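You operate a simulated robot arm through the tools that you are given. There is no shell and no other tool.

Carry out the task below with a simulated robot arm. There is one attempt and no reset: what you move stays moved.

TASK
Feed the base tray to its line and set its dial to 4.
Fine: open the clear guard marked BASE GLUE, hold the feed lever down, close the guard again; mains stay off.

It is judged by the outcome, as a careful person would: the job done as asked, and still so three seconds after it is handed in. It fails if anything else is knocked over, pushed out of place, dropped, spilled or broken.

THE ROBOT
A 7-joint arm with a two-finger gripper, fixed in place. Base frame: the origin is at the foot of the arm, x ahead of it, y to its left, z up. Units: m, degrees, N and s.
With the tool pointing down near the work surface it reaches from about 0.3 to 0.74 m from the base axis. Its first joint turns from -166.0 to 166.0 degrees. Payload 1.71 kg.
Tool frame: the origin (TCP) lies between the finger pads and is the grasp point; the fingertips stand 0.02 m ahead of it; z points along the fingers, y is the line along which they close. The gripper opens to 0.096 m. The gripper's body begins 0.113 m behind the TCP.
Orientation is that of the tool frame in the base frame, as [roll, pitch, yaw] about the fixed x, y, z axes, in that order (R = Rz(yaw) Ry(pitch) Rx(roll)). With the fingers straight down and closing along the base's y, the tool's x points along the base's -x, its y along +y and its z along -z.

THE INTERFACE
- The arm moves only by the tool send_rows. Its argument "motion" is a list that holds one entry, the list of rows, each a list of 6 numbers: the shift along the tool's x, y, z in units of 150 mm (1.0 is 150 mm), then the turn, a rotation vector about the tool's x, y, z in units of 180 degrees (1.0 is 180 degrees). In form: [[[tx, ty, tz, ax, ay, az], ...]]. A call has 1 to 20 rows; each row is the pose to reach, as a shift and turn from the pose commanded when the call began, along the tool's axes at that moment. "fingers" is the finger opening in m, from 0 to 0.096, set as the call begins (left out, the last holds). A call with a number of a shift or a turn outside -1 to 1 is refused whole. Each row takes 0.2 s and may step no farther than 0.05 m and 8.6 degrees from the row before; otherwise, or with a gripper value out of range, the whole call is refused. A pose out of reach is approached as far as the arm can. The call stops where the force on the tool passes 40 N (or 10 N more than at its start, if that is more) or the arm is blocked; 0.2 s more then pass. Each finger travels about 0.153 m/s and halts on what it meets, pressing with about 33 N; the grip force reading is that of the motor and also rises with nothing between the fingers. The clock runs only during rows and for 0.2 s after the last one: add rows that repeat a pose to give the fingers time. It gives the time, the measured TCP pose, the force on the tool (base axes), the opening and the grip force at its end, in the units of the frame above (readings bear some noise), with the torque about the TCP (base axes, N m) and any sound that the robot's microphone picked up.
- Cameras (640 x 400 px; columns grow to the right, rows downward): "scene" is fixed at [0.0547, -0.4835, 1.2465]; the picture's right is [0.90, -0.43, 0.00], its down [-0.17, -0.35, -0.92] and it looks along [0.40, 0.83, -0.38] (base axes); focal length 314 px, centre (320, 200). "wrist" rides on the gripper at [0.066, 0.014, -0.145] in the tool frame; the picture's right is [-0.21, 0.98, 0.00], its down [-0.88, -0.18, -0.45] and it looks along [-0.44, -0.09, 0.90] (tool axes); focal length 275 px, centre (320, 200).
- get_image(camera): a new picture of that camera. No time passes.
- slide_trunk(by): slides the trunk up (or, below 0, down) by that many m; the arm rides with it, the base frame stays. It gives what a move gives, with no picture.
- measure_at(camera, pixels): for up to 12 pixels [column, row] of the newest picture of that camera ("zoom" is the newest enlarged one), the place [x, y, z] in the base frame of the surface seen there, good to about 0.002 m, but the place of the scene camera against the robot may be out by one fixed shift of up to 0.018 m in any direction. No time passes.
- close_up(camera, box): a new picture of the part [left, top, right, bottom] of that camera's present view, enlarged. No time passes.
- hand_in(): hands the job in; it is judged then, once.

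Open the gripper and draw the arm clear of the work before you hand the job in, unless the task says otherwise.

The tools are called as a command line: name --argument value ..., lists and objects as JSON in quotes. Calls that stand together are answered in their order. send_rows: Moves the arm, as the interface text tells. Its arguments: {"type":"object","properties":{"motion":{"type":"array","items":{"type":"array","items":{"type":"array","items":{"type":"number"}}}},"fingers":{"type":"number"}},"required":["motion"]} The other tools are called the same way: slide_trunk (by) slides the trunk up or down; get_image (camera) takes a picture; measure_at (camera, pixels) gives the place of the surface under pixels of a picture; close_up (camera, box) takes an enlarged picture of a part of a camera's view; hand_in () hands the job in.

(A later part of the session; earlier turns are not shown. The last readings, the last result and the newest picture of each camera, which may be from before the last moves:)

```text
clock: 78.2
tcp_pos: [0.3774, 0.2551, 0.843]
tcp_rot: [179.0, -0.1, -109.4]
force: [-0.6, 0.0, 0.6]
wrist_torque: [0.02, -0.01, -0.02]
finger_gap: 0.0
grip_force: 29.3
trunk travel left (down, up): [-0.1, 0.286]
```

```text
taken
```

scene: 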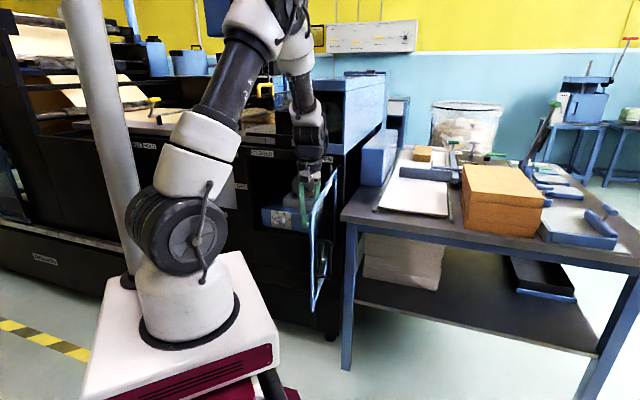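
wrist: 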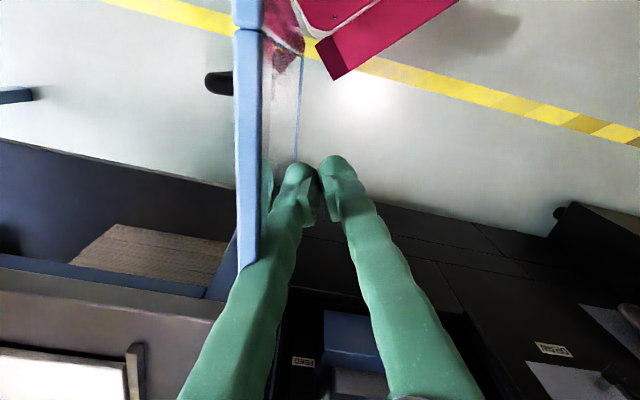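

Door is ~97° open. I push it a little further, to about 106°, still short of the bench corner.

send_rows --motion '[[[0.035, -0.1, 0, 0, 0, 0], [0.07, -0.2, 0, 0, 0, 0], [0.11, -0.31, 0, 0, 0, 0], [0.11, -0.31, 0, 0, 0, 0]]]'

get_image --camera "wrist"

close_up --camera "scene" --box '[230, 130, 390, 330]'

```text
clock: 79.2
tcp_pos: [0.4133, 0.226, 0.8451]
tcp_rot: [178.9, -0.1, -109.4]
force: [-0.6, -0.5, 0.3]
wrist_torque: [0.02, 0.02, -0.02]
finger_gap: 0.0
grip_force: 29.5
trunk travel left (down, up): [-0.1, 0.286]
```

```text
taken
```

wrist: 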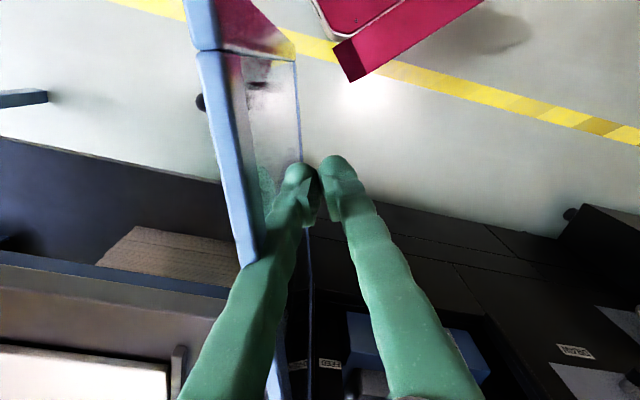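

```text
2.00 times, centred on (310, 230) of scene
```

zoom: 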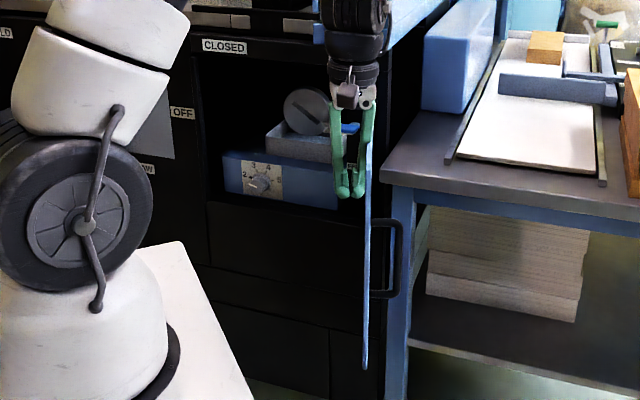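

The guard is wide open. I measure the door's edge and take a clean look at the interior with the scene camera.

measure_at --camera "wrist" --pixels '[[225, 130], [235, 190], [200, 20], [245, 255]]'

close_up --camera "scene" --box '[280, 165, 330, 235]'

```text
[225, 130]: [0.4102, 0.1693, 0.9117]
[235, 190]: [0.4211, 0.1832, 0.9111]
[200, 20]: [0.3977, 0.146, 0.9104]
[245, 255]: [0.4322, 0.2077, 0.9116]
```

```text
5.71 times, centred on (305, 200) of scene
```

zoom: 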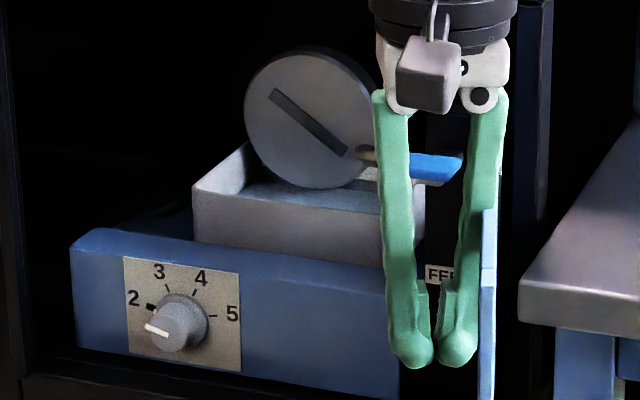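

Door is at ~106°. The dial pointer sits near "2" (zoom (155,330)); marks 3, 4, 5 run clockwise. I back the fingers away from the door, lift, and re-align the tool azimuth to 45°.

send_rows --motion '[[[-0.134, 0.132, -0.14, 0, 0, 0.028], [-0.268, 0.263, -0.28, 0, 0, 0.057], [-0.402, 0.395, -0.42, 0, 0, 0.085], [-0.536, 0.526, -0.56, 0, 0, 0.114], [-0.67, 0.658, -0.7, 0, 0, 0.142], [-0.67, 0.658, -0.7, 0, 0, 0.142]]]'

get_image --camera "scene"

```text
clock: 80.6
tcp_pos: [0.3546, 0.3547, 0.9519]
tcp_rot: [179.1, -0.5, -134.9]
force: [0.1, 0.1, 0.9]
wrist_torque: [-0.02, 0.0, 0.01]
finger_gap: 0.0002
grip_force: 29.1
trunk travel left (down, up): [-0.1, 0.286]
```

```text
taken
```

scene: 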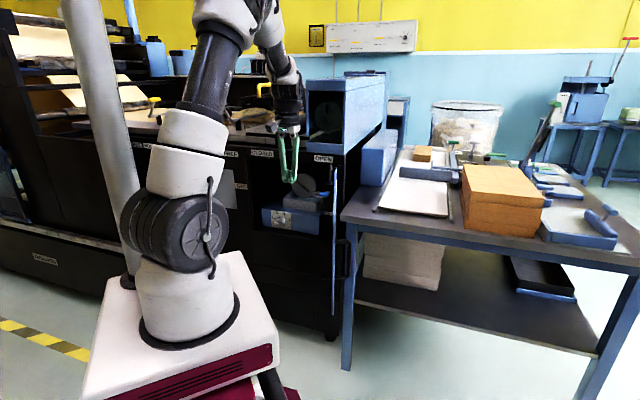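

Now I pitch the tool to 45° and move out a bit to view the interior unobstructed.

send_rows --motion '[[[-0.078, 0.033, 0, 0, -0.042, 0], [-0.156, 0.067, 0, 0, -0.083, 0], [-0.234, 0.1, 0, 0, -0.125, 0], [-0.311, 0.133, 0, 0, -0.167, 0], [-0.389, 0.167, 0, 0, -0.208, 0], [-0.467, 0.2, 0, 0, -0.25, 0], [-0.467, 0.2, 0, 0, -0.25, 0]]]'

get_image --camera "wrist"

get_image --camera "scene"

```text
clock: 82.2
tcp_pos: [0.3904, 0.4206, 0.9511]
tcp_rot: [178.4, 44.6, -136.4]
force: [0.6, -0.2, 0.5]
wrist_torque: [-0.05, -0.02, -0.03]
finger_gap: 0.0001
grip_force: 29.1
trunk travel left (down, up): [-0.1, 0.286]
```

```text
taken
```

wrist: 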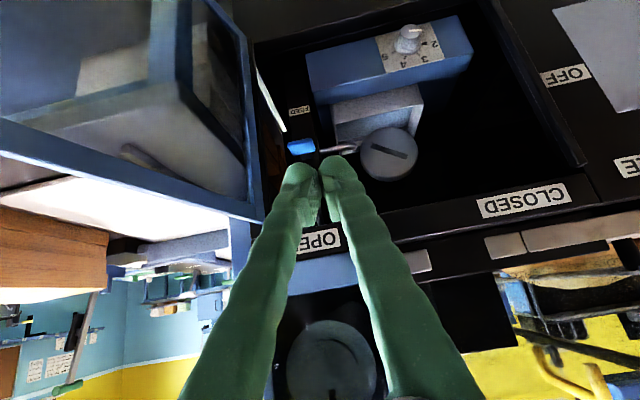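

```text
taken
```

scene: 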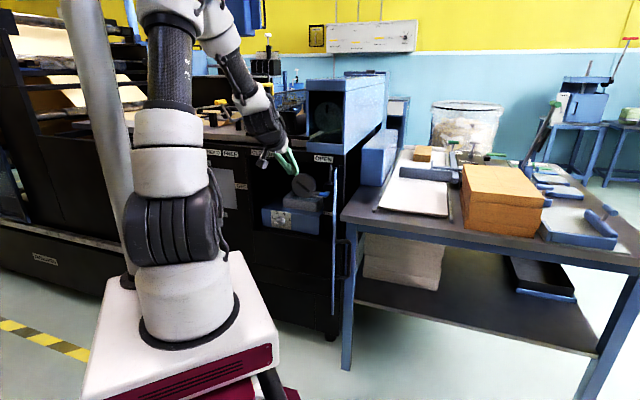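

I zoom on the tray, lever and dial in both views.

close_up --camera "wrist" --box '[260, 10, 480, 190]'

close_up --camera "scene" --box '[280, 165, 345, 240]'

measure_at --camera "wrist" --pixels '[[290, 146], [300, 147], [314, 148], [301, 141], [301, 153], [300, 112], [345, 148], [408, 40], [410, 30], [335, 105], [420, 90], [410, 135]]'

```text
2.22 times, centred on (370, 100) of wrist
```

zoom: 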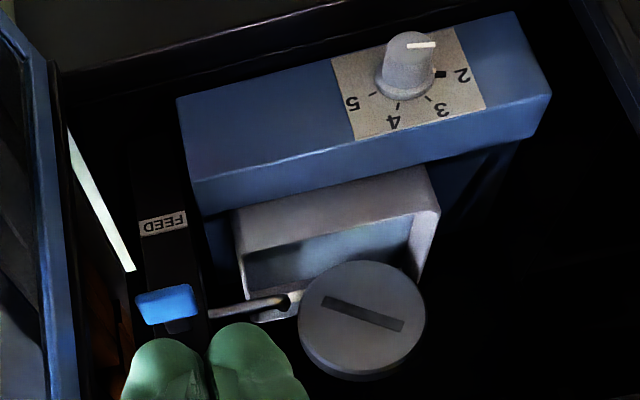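

```text
5.33 times, centred on (312, 202) of scene
```

zoom: 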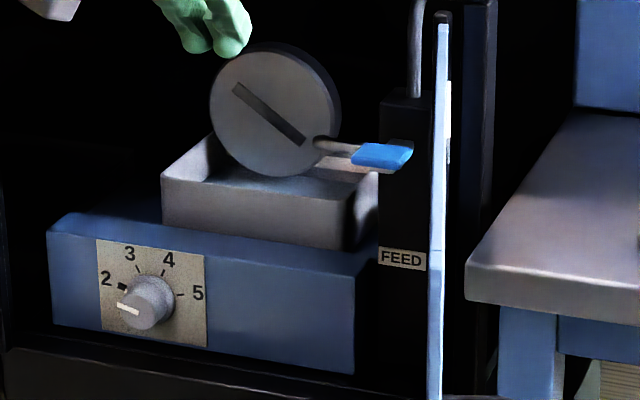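

```text
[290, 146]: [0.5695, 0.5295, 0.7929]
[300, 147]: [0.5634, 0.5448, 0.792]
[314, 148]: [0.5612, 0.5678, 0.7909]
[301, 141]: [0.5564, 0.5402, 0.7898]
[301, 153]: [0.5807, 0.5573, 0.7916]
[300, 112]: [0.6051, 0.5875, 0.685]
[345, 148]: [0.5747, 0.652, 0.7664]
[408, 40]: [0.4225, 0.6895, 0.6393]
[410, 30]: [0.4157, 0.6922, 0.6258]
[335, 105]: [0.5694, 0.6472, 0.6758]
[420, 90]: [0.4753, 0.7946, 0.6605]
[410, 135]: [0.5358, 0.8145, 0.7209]
```

The paddle spans about s −0.005…0.028, d 0.775–0.805 at z 0.792. I zoom deeper into the tray to find its fill line.

close_up --camera "wrist" --box '[325, 75, 425, 160]'

close_up --camera "scene" --box '[295, 180, 330, 205]'

close_up --camera "wrist" --box '[375, 15, 455, 80]'

```text
4.71 times, centred on (375, 118) of wrist
```

zoom: 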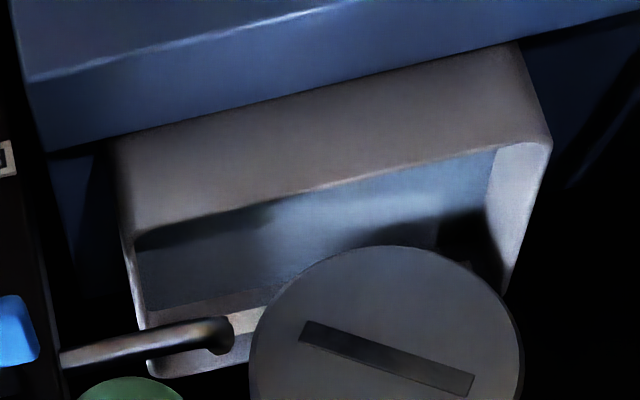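

```text
16.00 times, centred on (312, 192) of scene
```

zoom: 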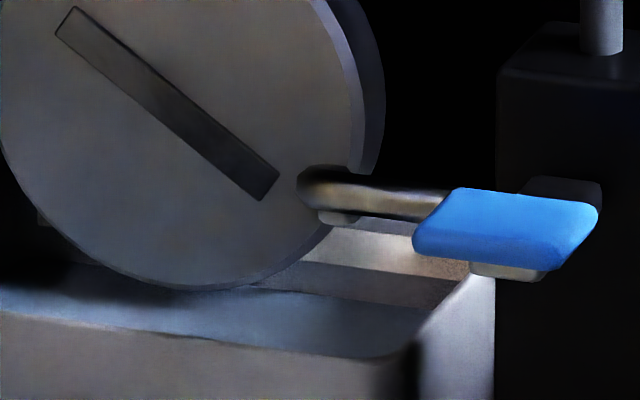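

```text
6.15 times, centred on (415, 48) of wrist
```

zoom: 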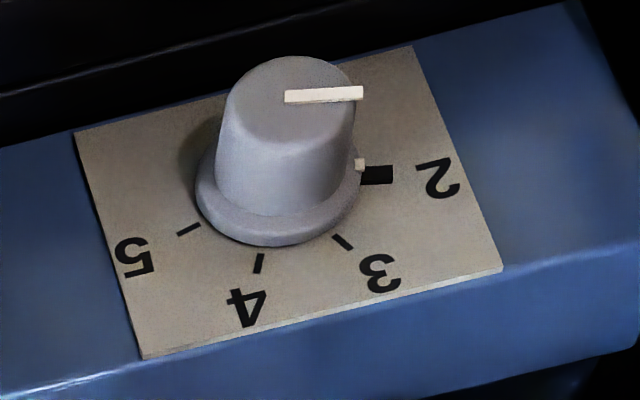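

The knob's pointer is exactly at 2 (the black block mark). I measure the tick positions in 3D to compute the angle from 2 to 4.

measure_at --camera "zoom" --pixels '[[377, 175], [342, 242], [259, 263], [188, 229], [292, 92], [350, 94], [235, 95], [285, 150], [438, 178], [380, 273], [247, 308], [135, 257]]'

```text
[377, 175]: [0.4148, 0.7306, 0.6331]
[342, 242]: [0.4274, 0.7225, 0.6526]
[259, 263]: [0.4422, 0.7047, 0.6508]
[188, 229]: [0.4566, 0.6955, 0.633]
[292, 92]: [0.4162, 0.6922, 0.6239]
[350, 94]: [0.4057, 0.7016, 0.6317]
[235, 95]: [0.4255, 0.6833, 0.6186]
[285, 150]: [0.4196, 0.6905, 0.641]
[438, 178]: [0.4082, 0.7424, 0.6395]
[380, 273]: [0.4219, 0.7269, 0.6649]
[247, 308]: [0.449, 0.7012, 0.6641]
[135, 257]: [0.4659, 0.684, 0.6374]
```

Tick geometry gives about 100° clockwise from 2 to 4 around centre (s −0.196, z 0.627). First the feed lever: I approach to a point above the blue paddle with closed fingers, half-way first.

send_rows --motion '[[[-0.077, -0.032, 0.249, 0, 0, 0], [-0.153, -0.065, 0.497, 0, 0, 0], [-0.23, -0.097, 0.746, 0, 0, 0], [-0.23, -0.097, 0.746, 0, 0, 0]]]'

get_image --camera "wrist"

get_image --camera "scene"

```text
clock: 83.2
tcp_pos: [0.4685, 0.4854, 0.8934]
tcp_rot: [178.5, 44.5, -136.0]
force: [0.2, -0.8, 0.8]
wrist_torque: [0.0, 0.03, -0.01]
finger_gap: 0.0004
grip_force: 29.4
trunk travel left (down, up): [-0.1, 0.286]
```

```text
taken
```

wrist: 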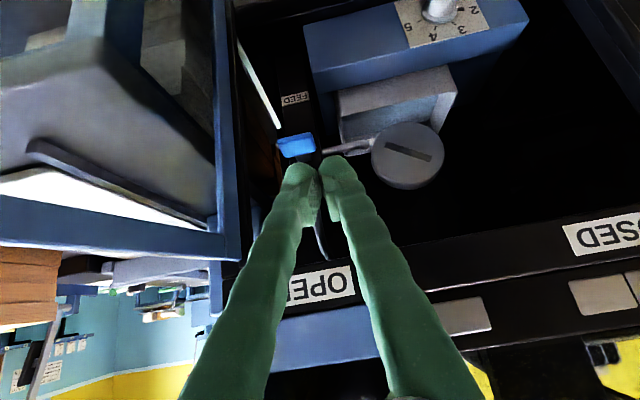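

```text
taken
```

scene: 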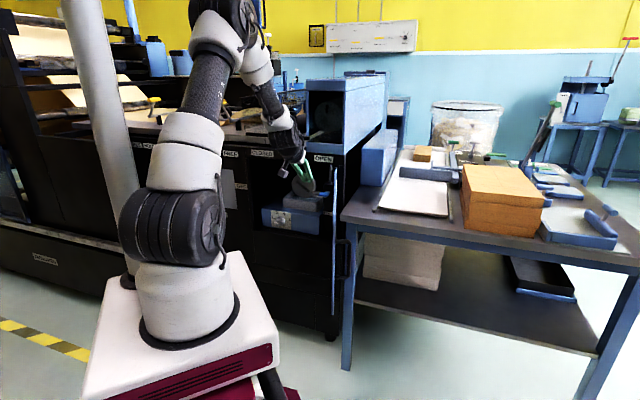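

Clear so far. I re-measure the paddle at (297,145) from here.

measure_at --camera "wrist" --pixels '[[296, 145], [282, 143], [312, 148], [297, 138], [298, 155], [285, 152], [305, 138]]'

close_up --camera "wrist" --box '[260, 60, 460, 200]'

```text
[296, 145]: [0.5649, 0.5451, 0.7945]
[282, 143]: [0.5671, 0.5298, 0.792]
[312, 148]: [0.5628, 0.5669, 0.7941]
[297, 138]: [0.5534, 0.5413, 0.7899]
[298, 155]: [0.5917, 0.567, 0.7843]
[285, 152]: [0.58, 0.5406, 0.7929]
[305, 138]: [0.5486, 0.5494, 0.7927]
```

```text
2.86 times, centred on (360, 130) of wrist
```

zoom: 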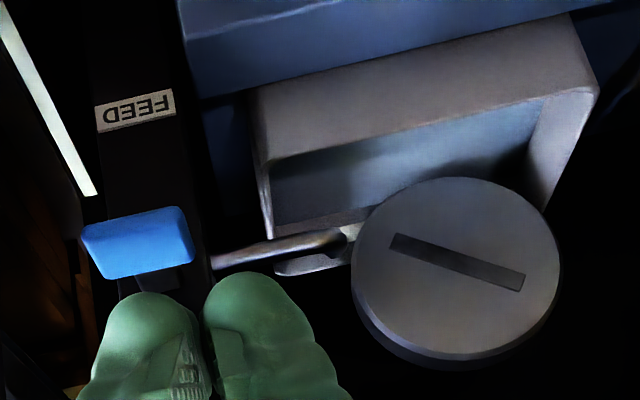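

Paddle top centre is about (0.565,0.545,0.794). I move to hover ~1.5–2 cm above it.

send_rows --motion '[[[-0.057, -0.038, 0.19, 0, 0, 0], [-0.114, -0.076, 0.38, 0, 0, 0], [-0.17, -0.114, 0.575, 0, 0, 0], [-0.227, -0.151, 0.766, 0, 0, 0], [-0.227, -0.151, 0.766, 0, 0, 0]]]'

get_image --camera "wrist"

get_image --camera "scene"

close_up --camera "scene" --box '[280, 165, 345, 240]'

```text
clock: 84.4
tcp_pos: [0.557, 0.5424, 0.8342]
tcp_rot: [178.6, 44.5, -135.9]
force: [0.0, 0.7, 0.0]
wrist_torque: [-0.01, 0.03, 0.01]
finger_gap: 0.0002
grip_force: 29.5
trunk travel left (down, up): [-0.1, 0.286]
```

```text
taken
```

wrist: 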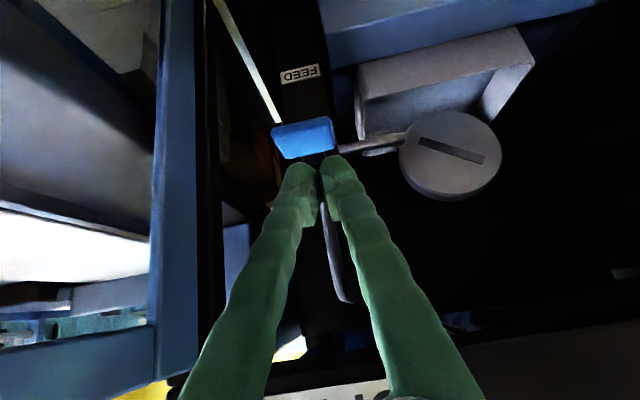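

```text
taken
```

scene: 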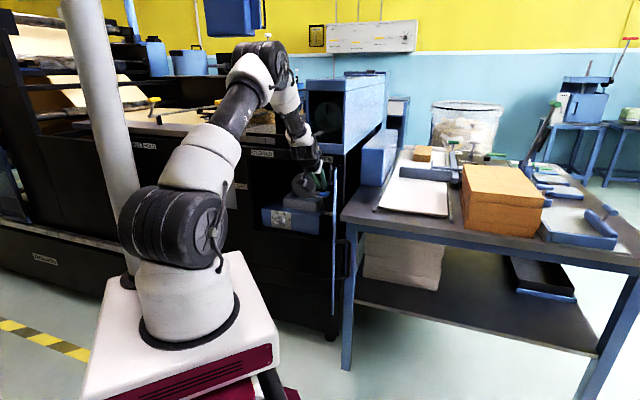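

```text
5.33 times, centred on (312, 202) of scene
```

zoom: 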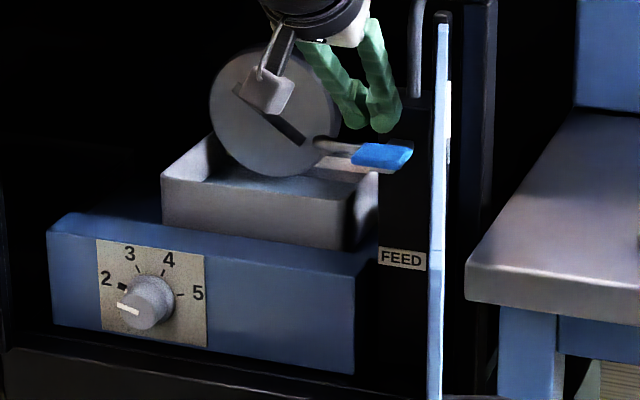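

Hovering over the paddle with the tray visible in the scene view. Baseline zoom of the tray, then I press down ~3 cm slowly.

close_up --camera "scene" --box '[298, 182, 328, 206]'

send_rows --motion '[[[0.035, 0, 0.036, 0, 0, 0], [0.07, 0, 0.072, 0, 0, 0], [0.105, 0, 0.107, 0, 0, 0], [0.14, 0, 0.143, 0, 0, 0]]]'

close_up --camera "scene" --box '[298, 182, 328, 206]'

```text
16.00 times, centred on (313, 194) of scene
```

zoom: 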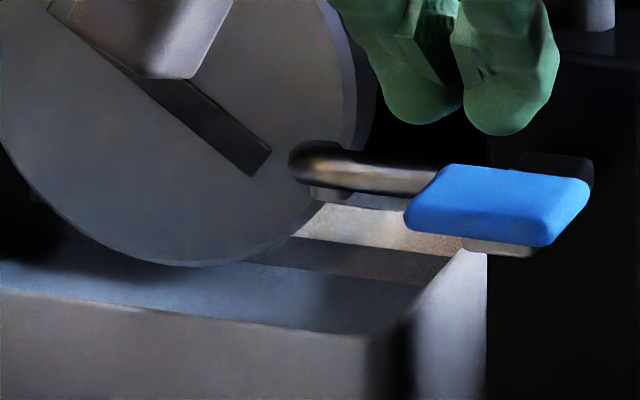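

```text
clock: 85.4
tcp_pos: [0.5557, 0.5456, 0.8056]
tcp_rot: [178.6, 44.5, -135.9]
force: [-0.4, -0.1, 1.7]
wrist_torque: [0.0, -0.02, -0.03]
finger_gap: 0.0
grip_force: 29.8
trunk travel left (down, up): [-0.1, 0.286]
```

```text
16.00 times, centred on (313, 194) of scene
```

zoom: 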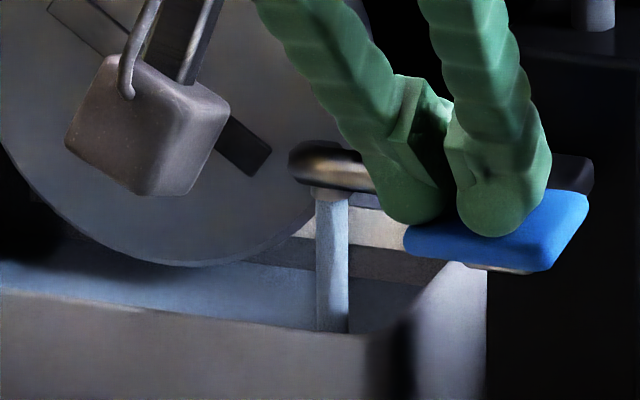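

Pressing the paddle started the flow: a stream is visible at zoom (332,260). I hold still briefly and watch the level.

send_rows --motion '[[[0, 0, 0, 0, 0, 0], [0, 0, 0, 0, 0, 0], [0, 0, 0, 0, 0, 0]]]'

close_up --camera "scene" --box '[298, 182, 328, 206]'

get_image --camera "wrist"

```text
clock: 86.2
tcp_pos: [0.5548, 0.5458, 0.8079]
tcp_rot: [178.5, 44.4, -136.0]
force: [1.0, 0.4, 2.4]
wrist_torque: [0.0, -0.05, -0.01]
finger_gap: 0.0001
grip_force: 28.7
trunk travel left (down, up): [-0.1, 0.286]
```

```text
16.00 times, centred on (313, 194) of scene
```

zoom: 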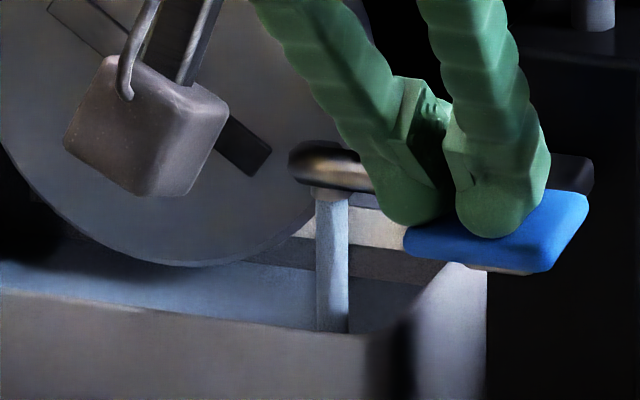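

```text
taken
```

wrist: 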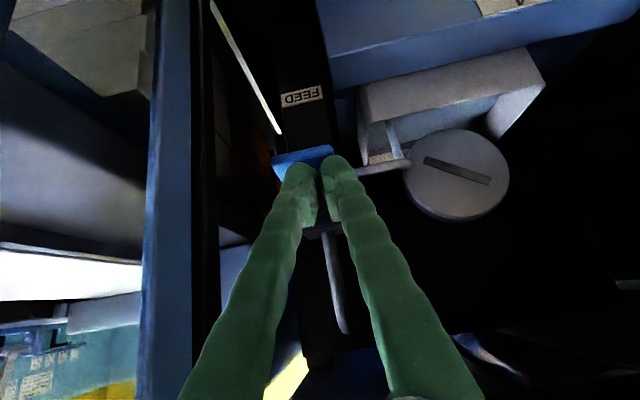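

I look at the tray in the wrist view for the line and liquid level.

close_up --camera "wrist" --box '[350, 75, 420, 180]'

close_up --camera "scene" --box '[312, 188, 327, 204]'

```text
3.81 times, centred on (385, 128) of wrist
```

zoom: 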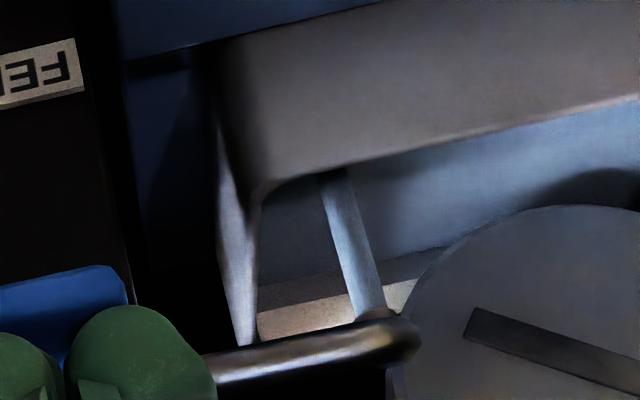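

```text
16.00 times, centred on (320, 196) of scene
```

zoom: 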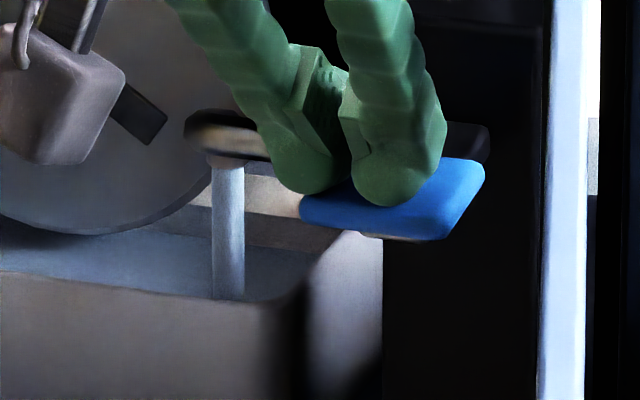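

I measure heights in the tray (liquid, tone boundary, rim) in the wrist zoom.

close_up --camera "wrist" --box '[365, 105, 415, 170]'

measure_at --camera "zoom" --pixels '[[300, 60], [420, 100], [260, 160], [260, 200], [430, 180], [250, 240], [260, 270], [260, 300], [400, 230], [130, 250], [200, 230], [480, 160]]'

```text
6.15 times, centred on (390, 138) of wrist
```

zoom: 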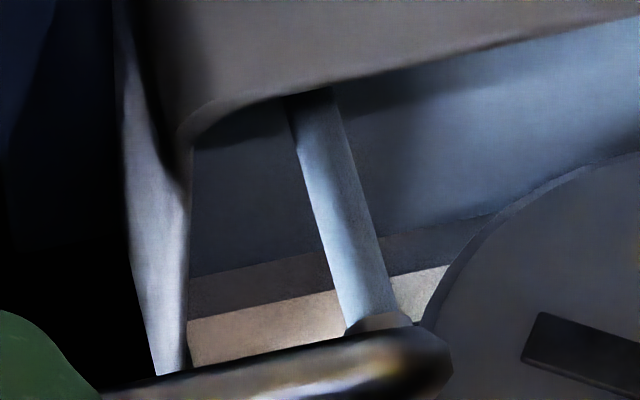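

```text
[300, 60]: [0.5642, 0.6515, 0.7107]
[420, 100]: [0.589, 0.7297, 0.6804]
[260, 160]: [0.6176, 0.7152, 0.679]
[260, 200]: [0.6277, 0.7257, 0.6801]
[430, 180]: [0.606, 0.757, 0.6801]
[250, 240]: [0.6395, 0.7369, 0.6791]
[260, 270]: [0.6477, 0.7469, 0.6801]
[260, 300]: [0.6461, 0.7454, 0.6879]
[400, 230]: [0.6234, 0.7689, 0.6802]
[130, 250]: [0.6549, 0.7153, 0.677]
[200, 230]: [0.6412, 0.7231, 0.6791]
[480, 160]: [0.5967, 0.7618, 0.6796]
```

The liquid surface is at z≈0.680. I sample the back wall finely to locate the band boundaries.

measure_at --camera "zoom" --pixels '[[260, 255], [260, 262], [260, 268], [260, 275], [260, 282], [260, 289], [260, 296], [260, 303], [260, 310], [260, 320], [260, 335], [260, 345]]'

close_up --camera "scene" --box '[310, 190, 322, 204]'

```text
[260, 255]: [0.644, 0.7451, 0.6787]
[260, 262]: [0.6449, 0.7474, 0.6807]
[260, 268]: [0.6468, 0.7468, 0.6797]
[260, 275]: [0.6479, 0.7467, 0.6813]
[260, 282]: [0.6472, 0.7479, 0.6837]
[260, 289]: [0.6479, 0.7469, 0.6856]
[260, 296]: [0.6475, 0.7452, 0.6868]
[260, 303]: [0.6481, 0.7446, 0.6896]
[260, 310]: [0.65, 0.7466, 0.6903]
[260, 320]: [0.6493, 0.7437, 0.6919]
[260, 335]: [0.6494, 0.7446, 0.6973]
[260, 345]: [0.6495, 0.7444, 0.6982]
```

```text
16.00 times, centred on (316, 197) of scene
```

zoom: 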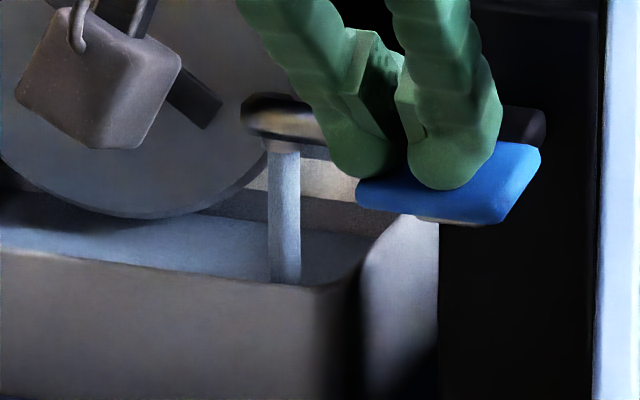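

I hold for another second and re-measure the liquid surface to get the fill rate.

send_rows --motion '[[[0, 0, 0, 0, 0, 0], [0, 0, 0, 0, 0, 0], [0, 0, 0, 0, 0, 0], [0, 0, 0, 0, 0, 0]]]'

close_up --camera "wrist" --box '[365, 105, 415, 170]'

measure_at --camera "zoom" --pixels '[[260, 160], [260, 200], [430, 180], [250, 240], [480, 160], [260, 255], [260, 268], [260, 282], [260, 296], [200, 200], [400, 130], [400, 200]]'

```text
clock: 87.2
tcp_pos: [0.5554, 0.546, 0.8069]
tcp_rot: [178.6, 44.5, -136.0]
force: [0.0, 0.4, 2.5]
wrist_torque: [0.01, -0.03, 0.0]
finger_gap: 0.0
grip_force: 29.4
trunk travel left (down, up): [-0.1, 0.286]
```

```text
6.15 times, centred on (390, 138) of wrist
```

zoom: 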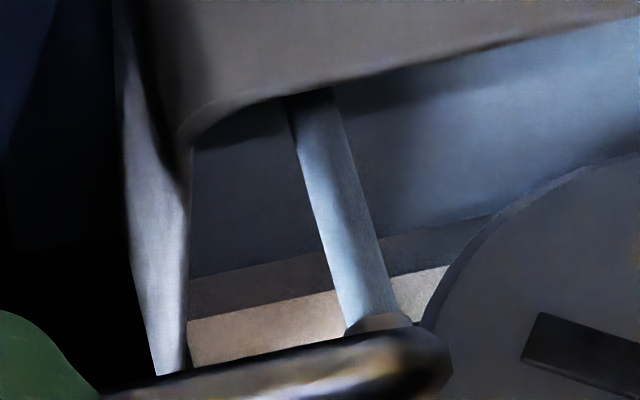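

```text
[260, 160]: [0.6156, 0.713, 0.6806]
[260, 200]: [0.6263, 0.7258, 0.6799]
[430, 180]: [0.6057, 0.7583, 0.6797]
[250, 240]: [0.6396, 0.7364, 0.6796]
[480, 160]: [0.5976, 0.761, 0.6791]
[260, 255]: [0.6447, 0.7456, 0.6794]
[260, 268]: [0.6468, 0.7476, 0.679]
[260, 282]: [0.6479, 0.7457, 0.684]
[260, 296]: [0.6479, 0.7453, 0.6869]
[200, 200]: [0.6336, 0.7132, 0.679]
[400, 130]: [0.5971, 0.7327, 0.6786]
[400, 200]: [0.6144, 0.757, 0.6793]
```

No change beyond noise yet; I hold 2 s more.

send_rows --motion '[[[0, 0, 0, 0, 0, 0], [0, 0, 0, 0, 0, 0], [0, 0, 0, 0, 0, 0], [0, 0, 0, 0, 0, 0], [0, 0, 0, 0, 0, 0], [0, 0, 0, 0, 0, 0], [0, 0, 0, 0, 0, 0], [0, 0, 0, 0, 0, 0], [0, 0, 0, 0, 0, 0], [0, 0, 0, 0, 0, 0]]]'

close_up --camera "wrist" --box '[365, 105, 415, 170]'

measure_at --camera "zoom" --pixels '[[260, 160], [260, 200], [430, 180], [250, 240], [480, 160], [260, 255], [260, 268], [260, 282], [260, 296], [200, 200], [400, 130], [400, 200]]'

close_up --camera "scene" --box '[298, 182, 328, 206]'

```text
clock: 89.4
tcp_pos: [0.557, 0.5449, 0.8065]
tcp_rot: [178.6, 44.5, -136.0]
force: [0.8, 0.4, 2.7]
wrist_torque: [0.02, -0.02, 0.0]
finger_gap: 0.0
grip_force: 29.2
trunk travel left (down, up): [-0.1, 0.286]
```

```text
6.15 times, centred on (390, 138) of wrist
```

zoom: 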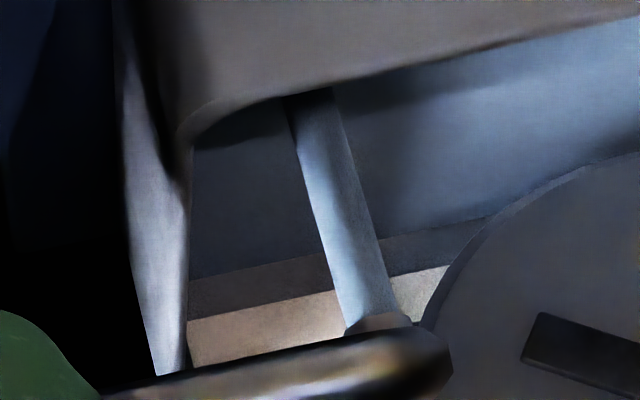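

```text
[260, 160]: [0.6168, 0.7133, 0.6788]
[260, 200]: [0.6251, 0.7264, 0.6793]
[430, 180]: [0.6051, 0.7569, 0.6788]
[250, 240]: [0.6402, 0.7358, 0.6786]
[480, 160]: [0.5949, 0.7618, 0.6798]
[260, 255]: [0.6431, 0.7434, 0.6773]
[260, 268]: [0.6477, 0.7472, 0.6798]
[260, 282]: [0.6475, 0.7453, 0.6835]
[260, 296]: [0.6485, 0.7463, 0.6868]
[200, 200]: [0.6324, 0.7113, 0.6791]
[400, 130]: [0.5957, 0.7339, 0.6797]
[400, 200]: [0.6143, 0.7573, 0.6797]
```

```text
16.00 times, centred on (313, 194) of scene
```

zoom: 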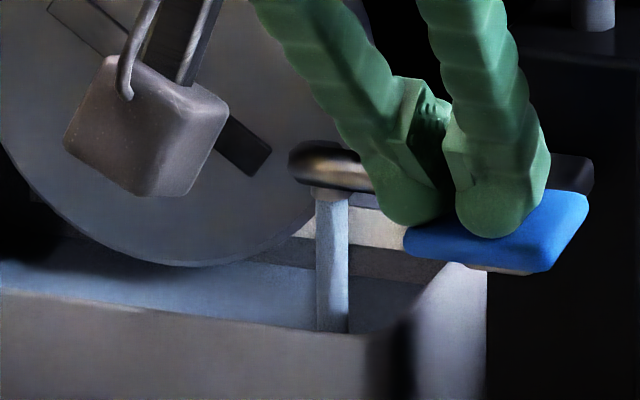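

Level hasn't moved in ~4 s; the lever may be only partly pressed. I press 1 cm deeper and check again.

send_rows --motion '[[[0.023, 0, 0.024, 0, 0, 0], [0.047, 0, 0.048, 0, 0, 0]]]'

close_up --camera "scene" --box '[298, 182, 328, 206]'

close_up --camera "wrist" --box '[365, 105, 415, 170]'

measure_at --camera "zoom" --pixels '[[260, 160], [260, 200], [430, 180], [250, 240], [480, 160], [260, 255], [260, 268], [260, 282], [260, 296], [200, 200], [400, 130], [400, 200]]'

```text
clock: 90.0
tcp_pos: [0.5552, 0.5449, 0.7961]
tcp_rot: [178.6, 44.6, -136.0]
force: [-0.3, -1.9, 3.7]
wrist_torque: [-0.04, -0.02, -0.02]
finger_gap: 0.0001
grip_force: 29.3
trunk travel left (down, up): [-0.1, 0.286]
```

```text
16.00 times, centred on (313, 194) of scene
```

zoom: 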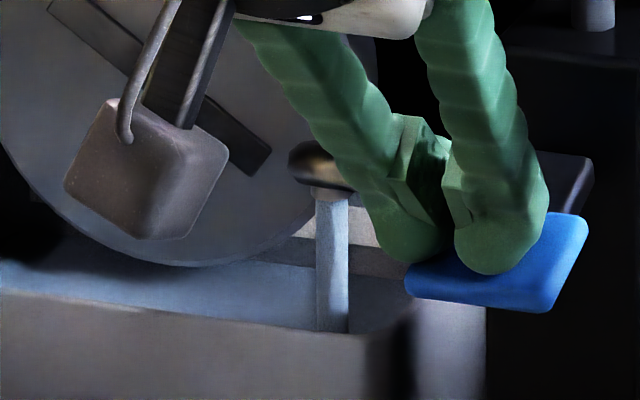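

```text
6.15 times, centred on (390, 138) of wrist
```

zoom: 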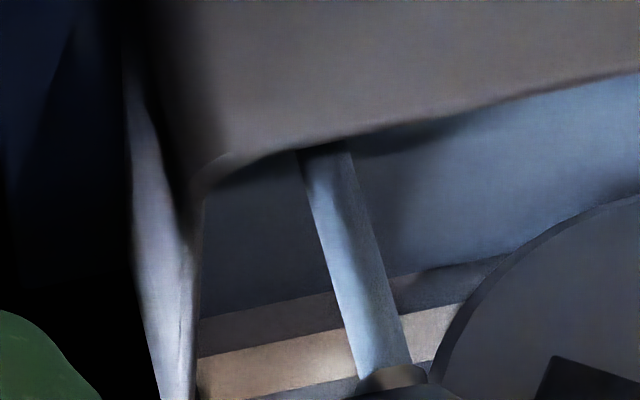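

```text
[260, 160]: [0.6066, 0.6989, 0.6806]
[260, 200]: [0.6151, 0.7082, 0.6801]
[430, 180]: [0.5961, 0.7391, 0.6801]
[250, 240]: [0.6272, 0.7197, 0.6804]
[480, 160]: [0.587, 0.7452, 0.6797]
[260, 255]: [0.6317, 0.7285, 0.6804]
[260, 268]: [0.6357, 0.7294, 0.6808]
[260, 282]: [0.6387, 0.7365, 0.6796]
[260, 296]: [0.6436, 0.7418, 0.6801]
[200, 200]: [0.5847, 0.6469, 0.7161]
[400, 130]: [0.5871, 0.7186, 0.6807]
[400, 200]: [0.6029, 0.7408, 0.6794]
```

The lever went lower; surface reads ~0.680. I hold one second and re-measure.

send_rows --motion '[[[0, 0, 0, 0, 0, 0], [0, 0, 0, 0, 0, 0], [0, 0, 0, 0, 0, 0], [0, 0, 0, 0, 0, 0], [0, 0, 0, 0, 0, 0]]]'

close_up --camera "wrist" --box '[365, 105, 415, 170]'

measure_at --camera "zoom" --pixels '[[260, 200], [430, 180], [250, 240], [480, 160], [260, 255], [260, 268], [260, 282], [260, 296], [400, 160], [400, 200], [260, 330], [260, 345]]'

```text
clock: 91.2
tcp_pos: [0.5553, 0.5447, 0.7957]
tcp_rot: [178.7, 44.6, -136.0]
force: [-0.3, -1.2, 3.5]
wrist_torque: [-0.02, -0.05, -0.02]
finger_gap: 0.0002
grip_force: 29.5
trunk travel left (down, up): [-0.1, 0.286]
```

```text
6.15 times, centred on (390, 138) of wrist
```

zoom: 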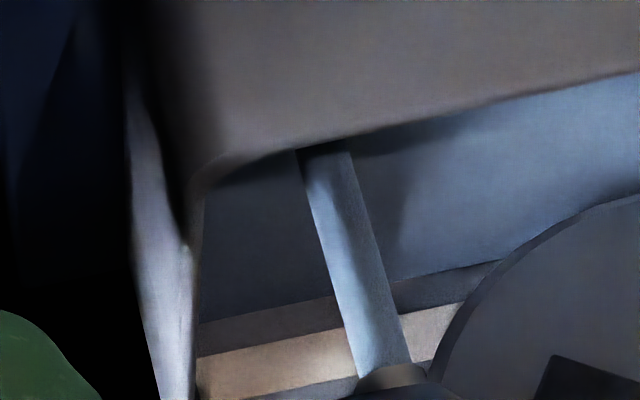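

```text
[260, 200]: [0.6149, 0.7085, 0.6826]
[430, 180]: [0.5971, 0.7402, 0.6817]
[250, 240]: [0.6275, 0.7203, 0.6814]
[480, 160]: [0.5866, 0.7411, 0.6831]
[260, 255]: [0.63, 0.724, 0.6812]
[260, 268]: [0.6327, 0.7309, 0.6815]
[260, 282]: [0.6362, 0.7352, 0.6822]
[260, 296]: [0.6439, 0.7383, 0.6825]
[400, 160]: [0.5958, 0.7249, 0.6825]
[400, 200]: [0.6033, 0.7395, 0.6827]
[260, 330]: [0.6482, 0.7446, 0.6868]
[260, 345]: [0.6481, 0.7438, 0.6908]
```

The level is now rising about 2 mm per second when fully pressed (z≈0.682). I zoom harder on the back wall to identify the line before feeding more.

close_up --camera "wrist" --box '[378, 150, 408, 172]'

close_up --camera "scene" --box '[292, 180, 322, 204]'

close_up --camera "wrist" --box '[360, 60, 560, 230]'

```text
16.00 times, centred on (393, 161) of wrist
```

zoom: 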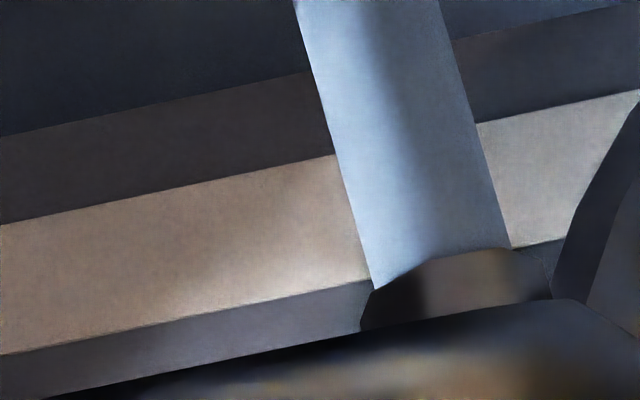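

```text
16.00 times, centred on (307, 192) of scene
```

zoom: 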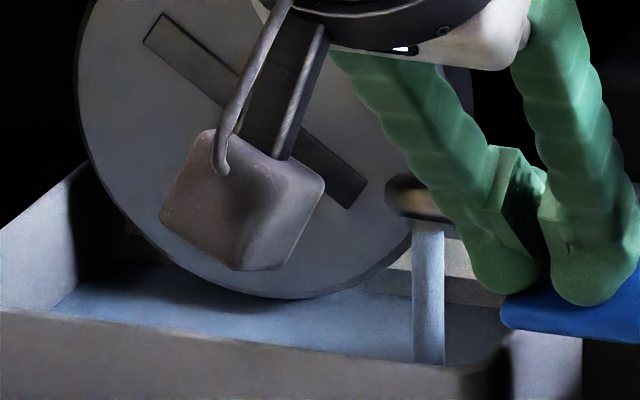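

```text
2.35 times, centred on (460, 145) of wrist
```

zoom: 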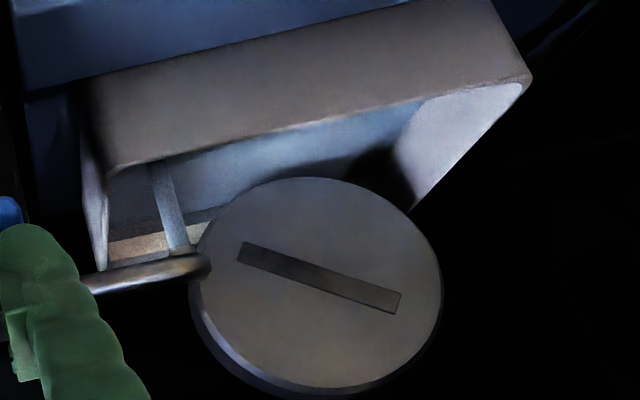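

The back wall shows a sharp light band (a painted line). I measure its lower and upper edges.

close_up --camera "wrist" --box '[378, 150, 408, 172]'

measure_at --camera "zoom" --pixels '[[150, 60], [150, 95], [150, 110], [150, 140], [150, 170], [150, 195], [150, 220], [150, 260], [150, 300], [150, 320], [150, 340], [150, 355]]'

measure_at --camera "zoom" --pixels '[[250, 80], [250, 90], [250, 165], [250, 172], [250, 180], [250, 190], [250, 295], [250, 303], [250, 310], [250, 330], [520, 115], [520, 235]]'

```text
16.00 times, centred on (393, 161) of wrist
```

zoom: 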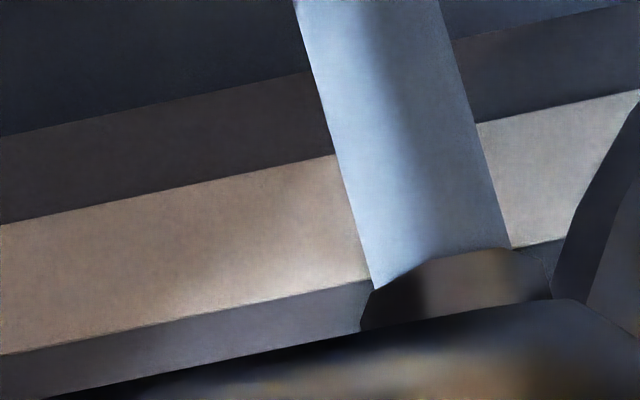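

```text
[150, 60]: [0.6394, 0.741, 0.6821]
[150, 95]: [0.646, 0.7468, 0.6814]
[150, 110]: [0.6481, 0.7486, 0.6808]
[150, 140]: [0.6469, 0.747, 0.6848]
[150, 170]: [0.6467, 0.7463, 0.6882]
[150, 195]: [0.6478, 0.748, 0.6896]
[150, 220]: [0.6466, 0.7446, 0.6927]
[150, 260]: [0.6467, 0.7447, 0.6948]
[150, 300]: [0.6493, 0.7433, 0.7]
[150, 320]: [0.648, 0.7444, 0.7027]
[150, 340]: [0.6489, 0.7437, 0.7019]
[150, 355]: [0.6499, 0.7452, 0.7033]
```

```text
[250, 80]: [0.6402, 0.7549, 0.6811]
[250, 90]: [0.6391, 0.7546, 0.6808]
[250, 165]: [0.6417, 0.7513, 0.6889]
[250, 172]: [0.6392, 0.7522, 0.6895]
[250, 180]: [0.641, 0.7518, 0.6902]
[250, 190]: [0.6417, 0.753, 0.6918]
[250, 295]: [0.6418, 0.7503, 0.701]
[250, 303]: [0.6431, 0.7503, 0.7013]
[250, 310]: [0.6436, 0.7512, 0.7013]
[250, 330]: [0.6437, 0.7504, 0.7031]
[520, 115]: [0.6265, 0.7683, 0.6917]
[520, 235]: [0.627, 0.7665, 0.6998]
```

The light area spans z≈0.6895 up to the back rim (~0.703). I zoom even further on both edges to see what is marking and what is just the rim.

close_up --camera "wrist" --box '[370, 152, 390, 170]'

close_up --camera "scene" --box '[314, 190, 324, 202]'

close_up --camera "wrist" --box '[400, 100, 540, 190]'

```text
16.00 times, centred on (380, 161) of wrist
```

zoom: 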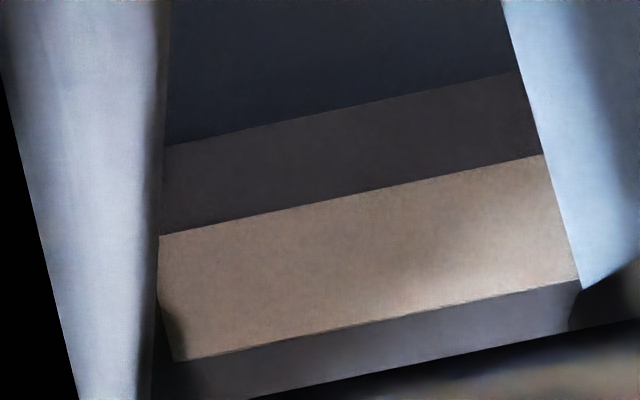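

```text
16.00 times, centred on (319, 196) of scene
```

zoom: 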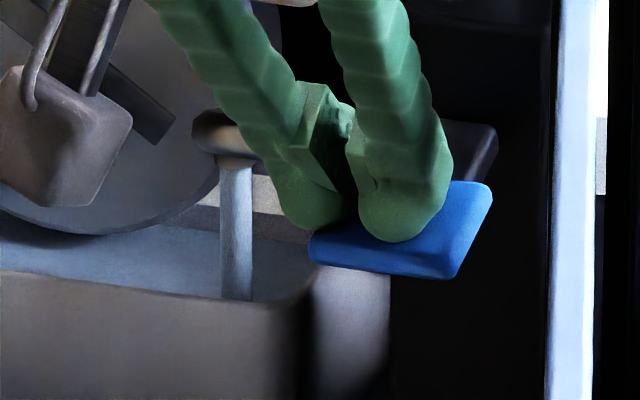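

```text
4.44 times, centred on (470, 145) of wrist
```

zoom: 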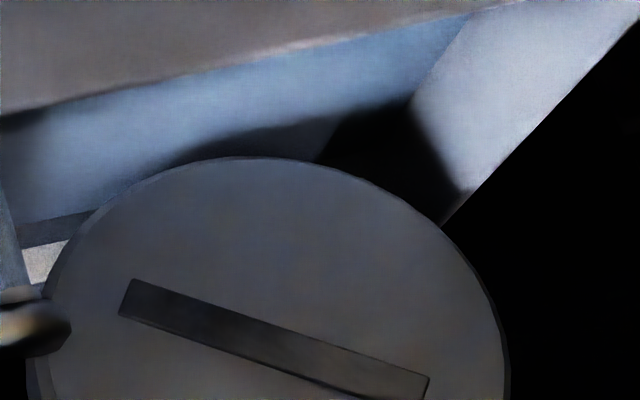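

The band is a sharp-edged light strip (z≈0.6895–0.7015) on the back wall: the fill line. I keep holding the lever for ~3 s more and re-measure the level.

send_rows --motion '[[[0, 0, 0, 0, 0, 0], [0, 0, 0, 0, 0, 0], [0, 0, 0, 0, 0, 0], [0, 0, 0, 0, 0, 0], [0, 0, 0, 0, 0, 0], [0, 0, 0, 0, 0, 0], [0, 0, 0, 0, 0, 0], [0, 0, 0, 0, 0, 0], [0, 0, 0, 0, 0, 0], [0, 0, 0, 0, 0, 0]]]'

close_up --camera "wrist" --box '[365, 105, 415, 170]'

measure_at --camera "zoom" --pixels '[[260, 200], [430, 180], [250, 240], [480, 160], [260, 255], [260, 268], [500, 150], [480, 200], [400, 160], [400, 200], [560, 140], [450, 220]]'

```text
clock: 93.4
tcp_pos: [0.5559, 0.545, 0.7964]
tcp_rot: [178.6, 44.6, -135.9]
force: [-0.7, -1.3, 2.7]
wrist_torque: [-0.05, -0.03, -0.03]
finger_gap: 0.0
grip_force: 29.8
trunk travel left (down, up): [-0.1, 0.286]
```

```text
6.15 times, centred on (390, 138) of wrist
```

zoom: 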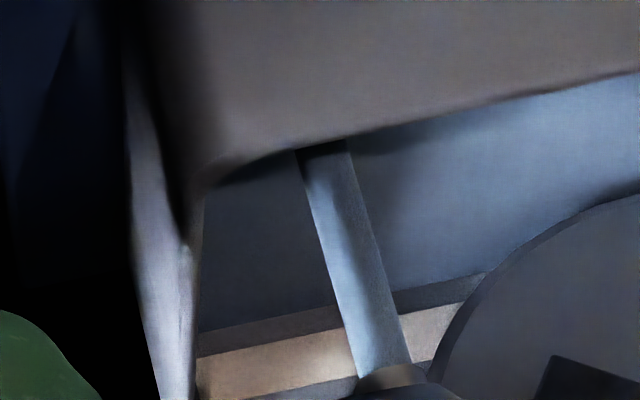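

```text
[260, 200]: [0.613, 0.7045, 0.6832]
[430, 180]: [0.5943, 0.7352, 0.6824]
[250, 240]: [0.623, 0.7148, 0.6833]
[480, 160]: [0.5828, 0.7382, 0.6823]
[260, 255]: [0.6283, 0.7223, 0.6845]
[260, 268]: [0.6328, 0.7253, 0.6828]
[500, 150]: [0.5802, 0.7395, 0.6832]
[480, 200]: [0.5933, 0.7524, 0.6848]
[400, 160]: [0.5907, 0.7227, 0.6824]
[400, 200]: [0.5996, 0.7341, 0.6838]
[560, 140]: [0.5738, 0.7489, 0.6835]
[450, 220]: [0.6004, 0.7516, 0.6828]
```

The rise is slow (~0.5 mm/s). I press the lever another 8 mm deeper and hold 1 s to see if it feeds faster.

send_rows --motion '[[[0.019, 0, 0.019, 0, 0, 0], [0.037, 0, 0.038, 0, 0, 0], [0.037, 0, 0.038, 0, 0, 0], [0.037, 0, 0.038, 0, 0, 0], [0.037, 0, 0.038, 0, 0, 0]]]'

close_up --camera "scene" --box '[298, 182, 328, 206]'

close_up --camera "wrist" --box '[365, 115, 415, 180]'

measure_at --camera "zoom" --pixels '[[260, 200], [430, 180], [250, 220], [480, 160], [260, 235], [260, 248], [500, 150], [480, 190], [400, 160], [400, 200], [560, 140], [450, 200]]'

```text
clock: 94.6
tcp_pos: [0.5555, 0.5447, 0.788]
tcp_rot: [178.6, 44.4, -135.9]
force: [-1.9, -0.5, 4.5]
wrist_torque: [0.06, -0.02, 0.03]
finger_gap: 0.0001
grip_force: 29.8
trunk travel left (down, up): [-0.1, 0.286]
```

```text
16.00 times, centred on (313, 194) of scene
```

zoom: 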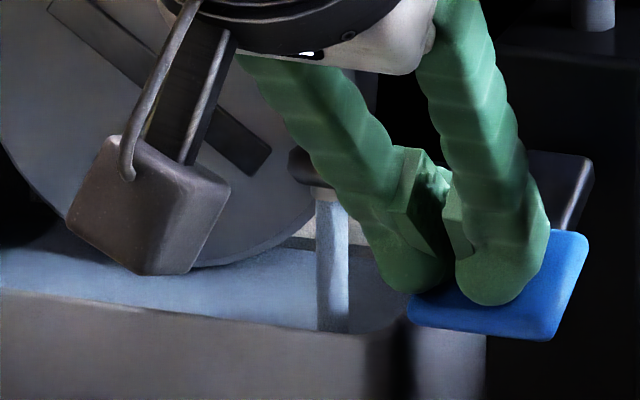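

```text
6.15 times, centred on (390, 148) of wrist
```

zoom: 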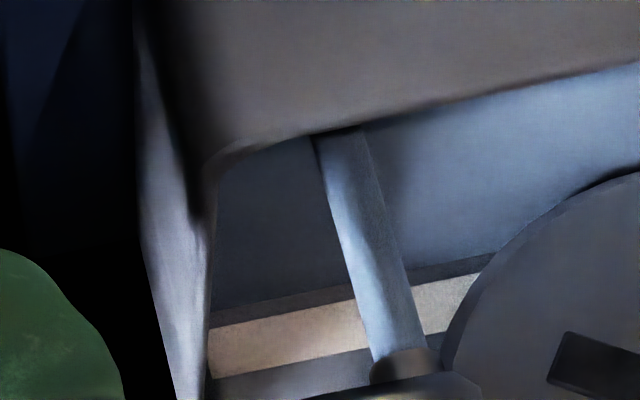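

```text
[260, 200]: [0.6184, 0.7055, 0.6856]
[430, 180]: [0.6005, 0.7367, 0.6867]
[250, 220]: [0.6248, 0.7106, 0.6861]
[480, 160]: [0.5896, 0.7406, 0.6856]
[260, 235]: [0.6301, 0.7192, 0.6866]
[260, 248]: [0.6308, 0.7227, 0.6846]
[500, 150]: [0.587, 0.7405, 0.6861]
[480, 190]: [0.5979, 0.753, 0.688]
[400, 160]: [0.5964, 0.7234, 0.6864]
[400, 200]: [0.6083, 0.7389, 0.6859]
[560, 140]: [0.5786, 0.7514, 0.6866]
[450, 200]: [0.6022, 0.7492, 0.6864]
```

The level is now 0.686 and rises 2.5 mm/s at this depth. Before finishing, I release the lever (lift up) to inspect the tray from another angle and be sure where the line is.

send_rows --motion '[[[-0.06, 0, -0.06, 0, 0, 0], [-0.117, 0, -0.119, 0, 0, 0], [-0.175, 0, -0.178, 0, 0, 0], [-0.234, 0, -0.238, 0, 0, 0]]]'

close_up --camera "scene" --box '[294, 180, 326, 206]'

close_up --camera "wrist" --box '[340, 60, 540, 210]'

```text
clock: 95.6
tcp_pos: [0.5552, 0.5443, 0.8389]
tcp_rot: [178.6, 44.6, -136.0]
force: [0.9, 1.7, 0.7]
wrist_torque: [0.03, 0.02, -0.04]
finger_gap: 0.0
grip_force: 29.2
trunk travel left (down, up): [-0.1, 0.286]
```

```text
15.38 times, centred on (310, 193) of scene
```

zoom: 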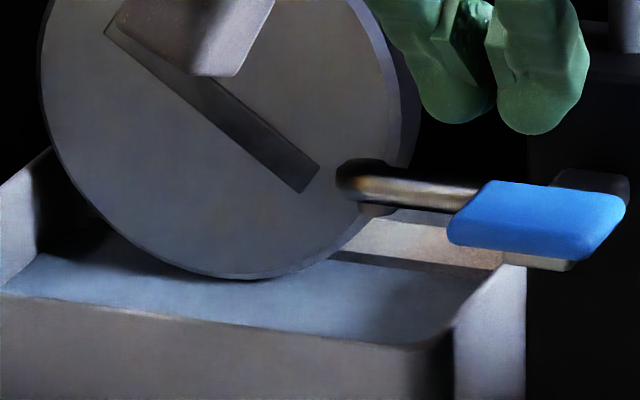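

```text
2.67 times, centred on (440, 135) of wrist
```

zoom: 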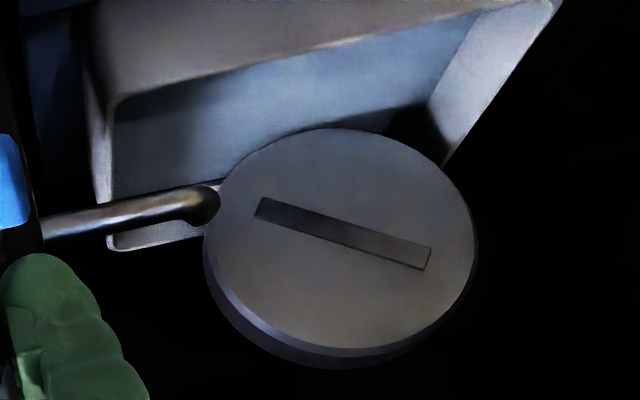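

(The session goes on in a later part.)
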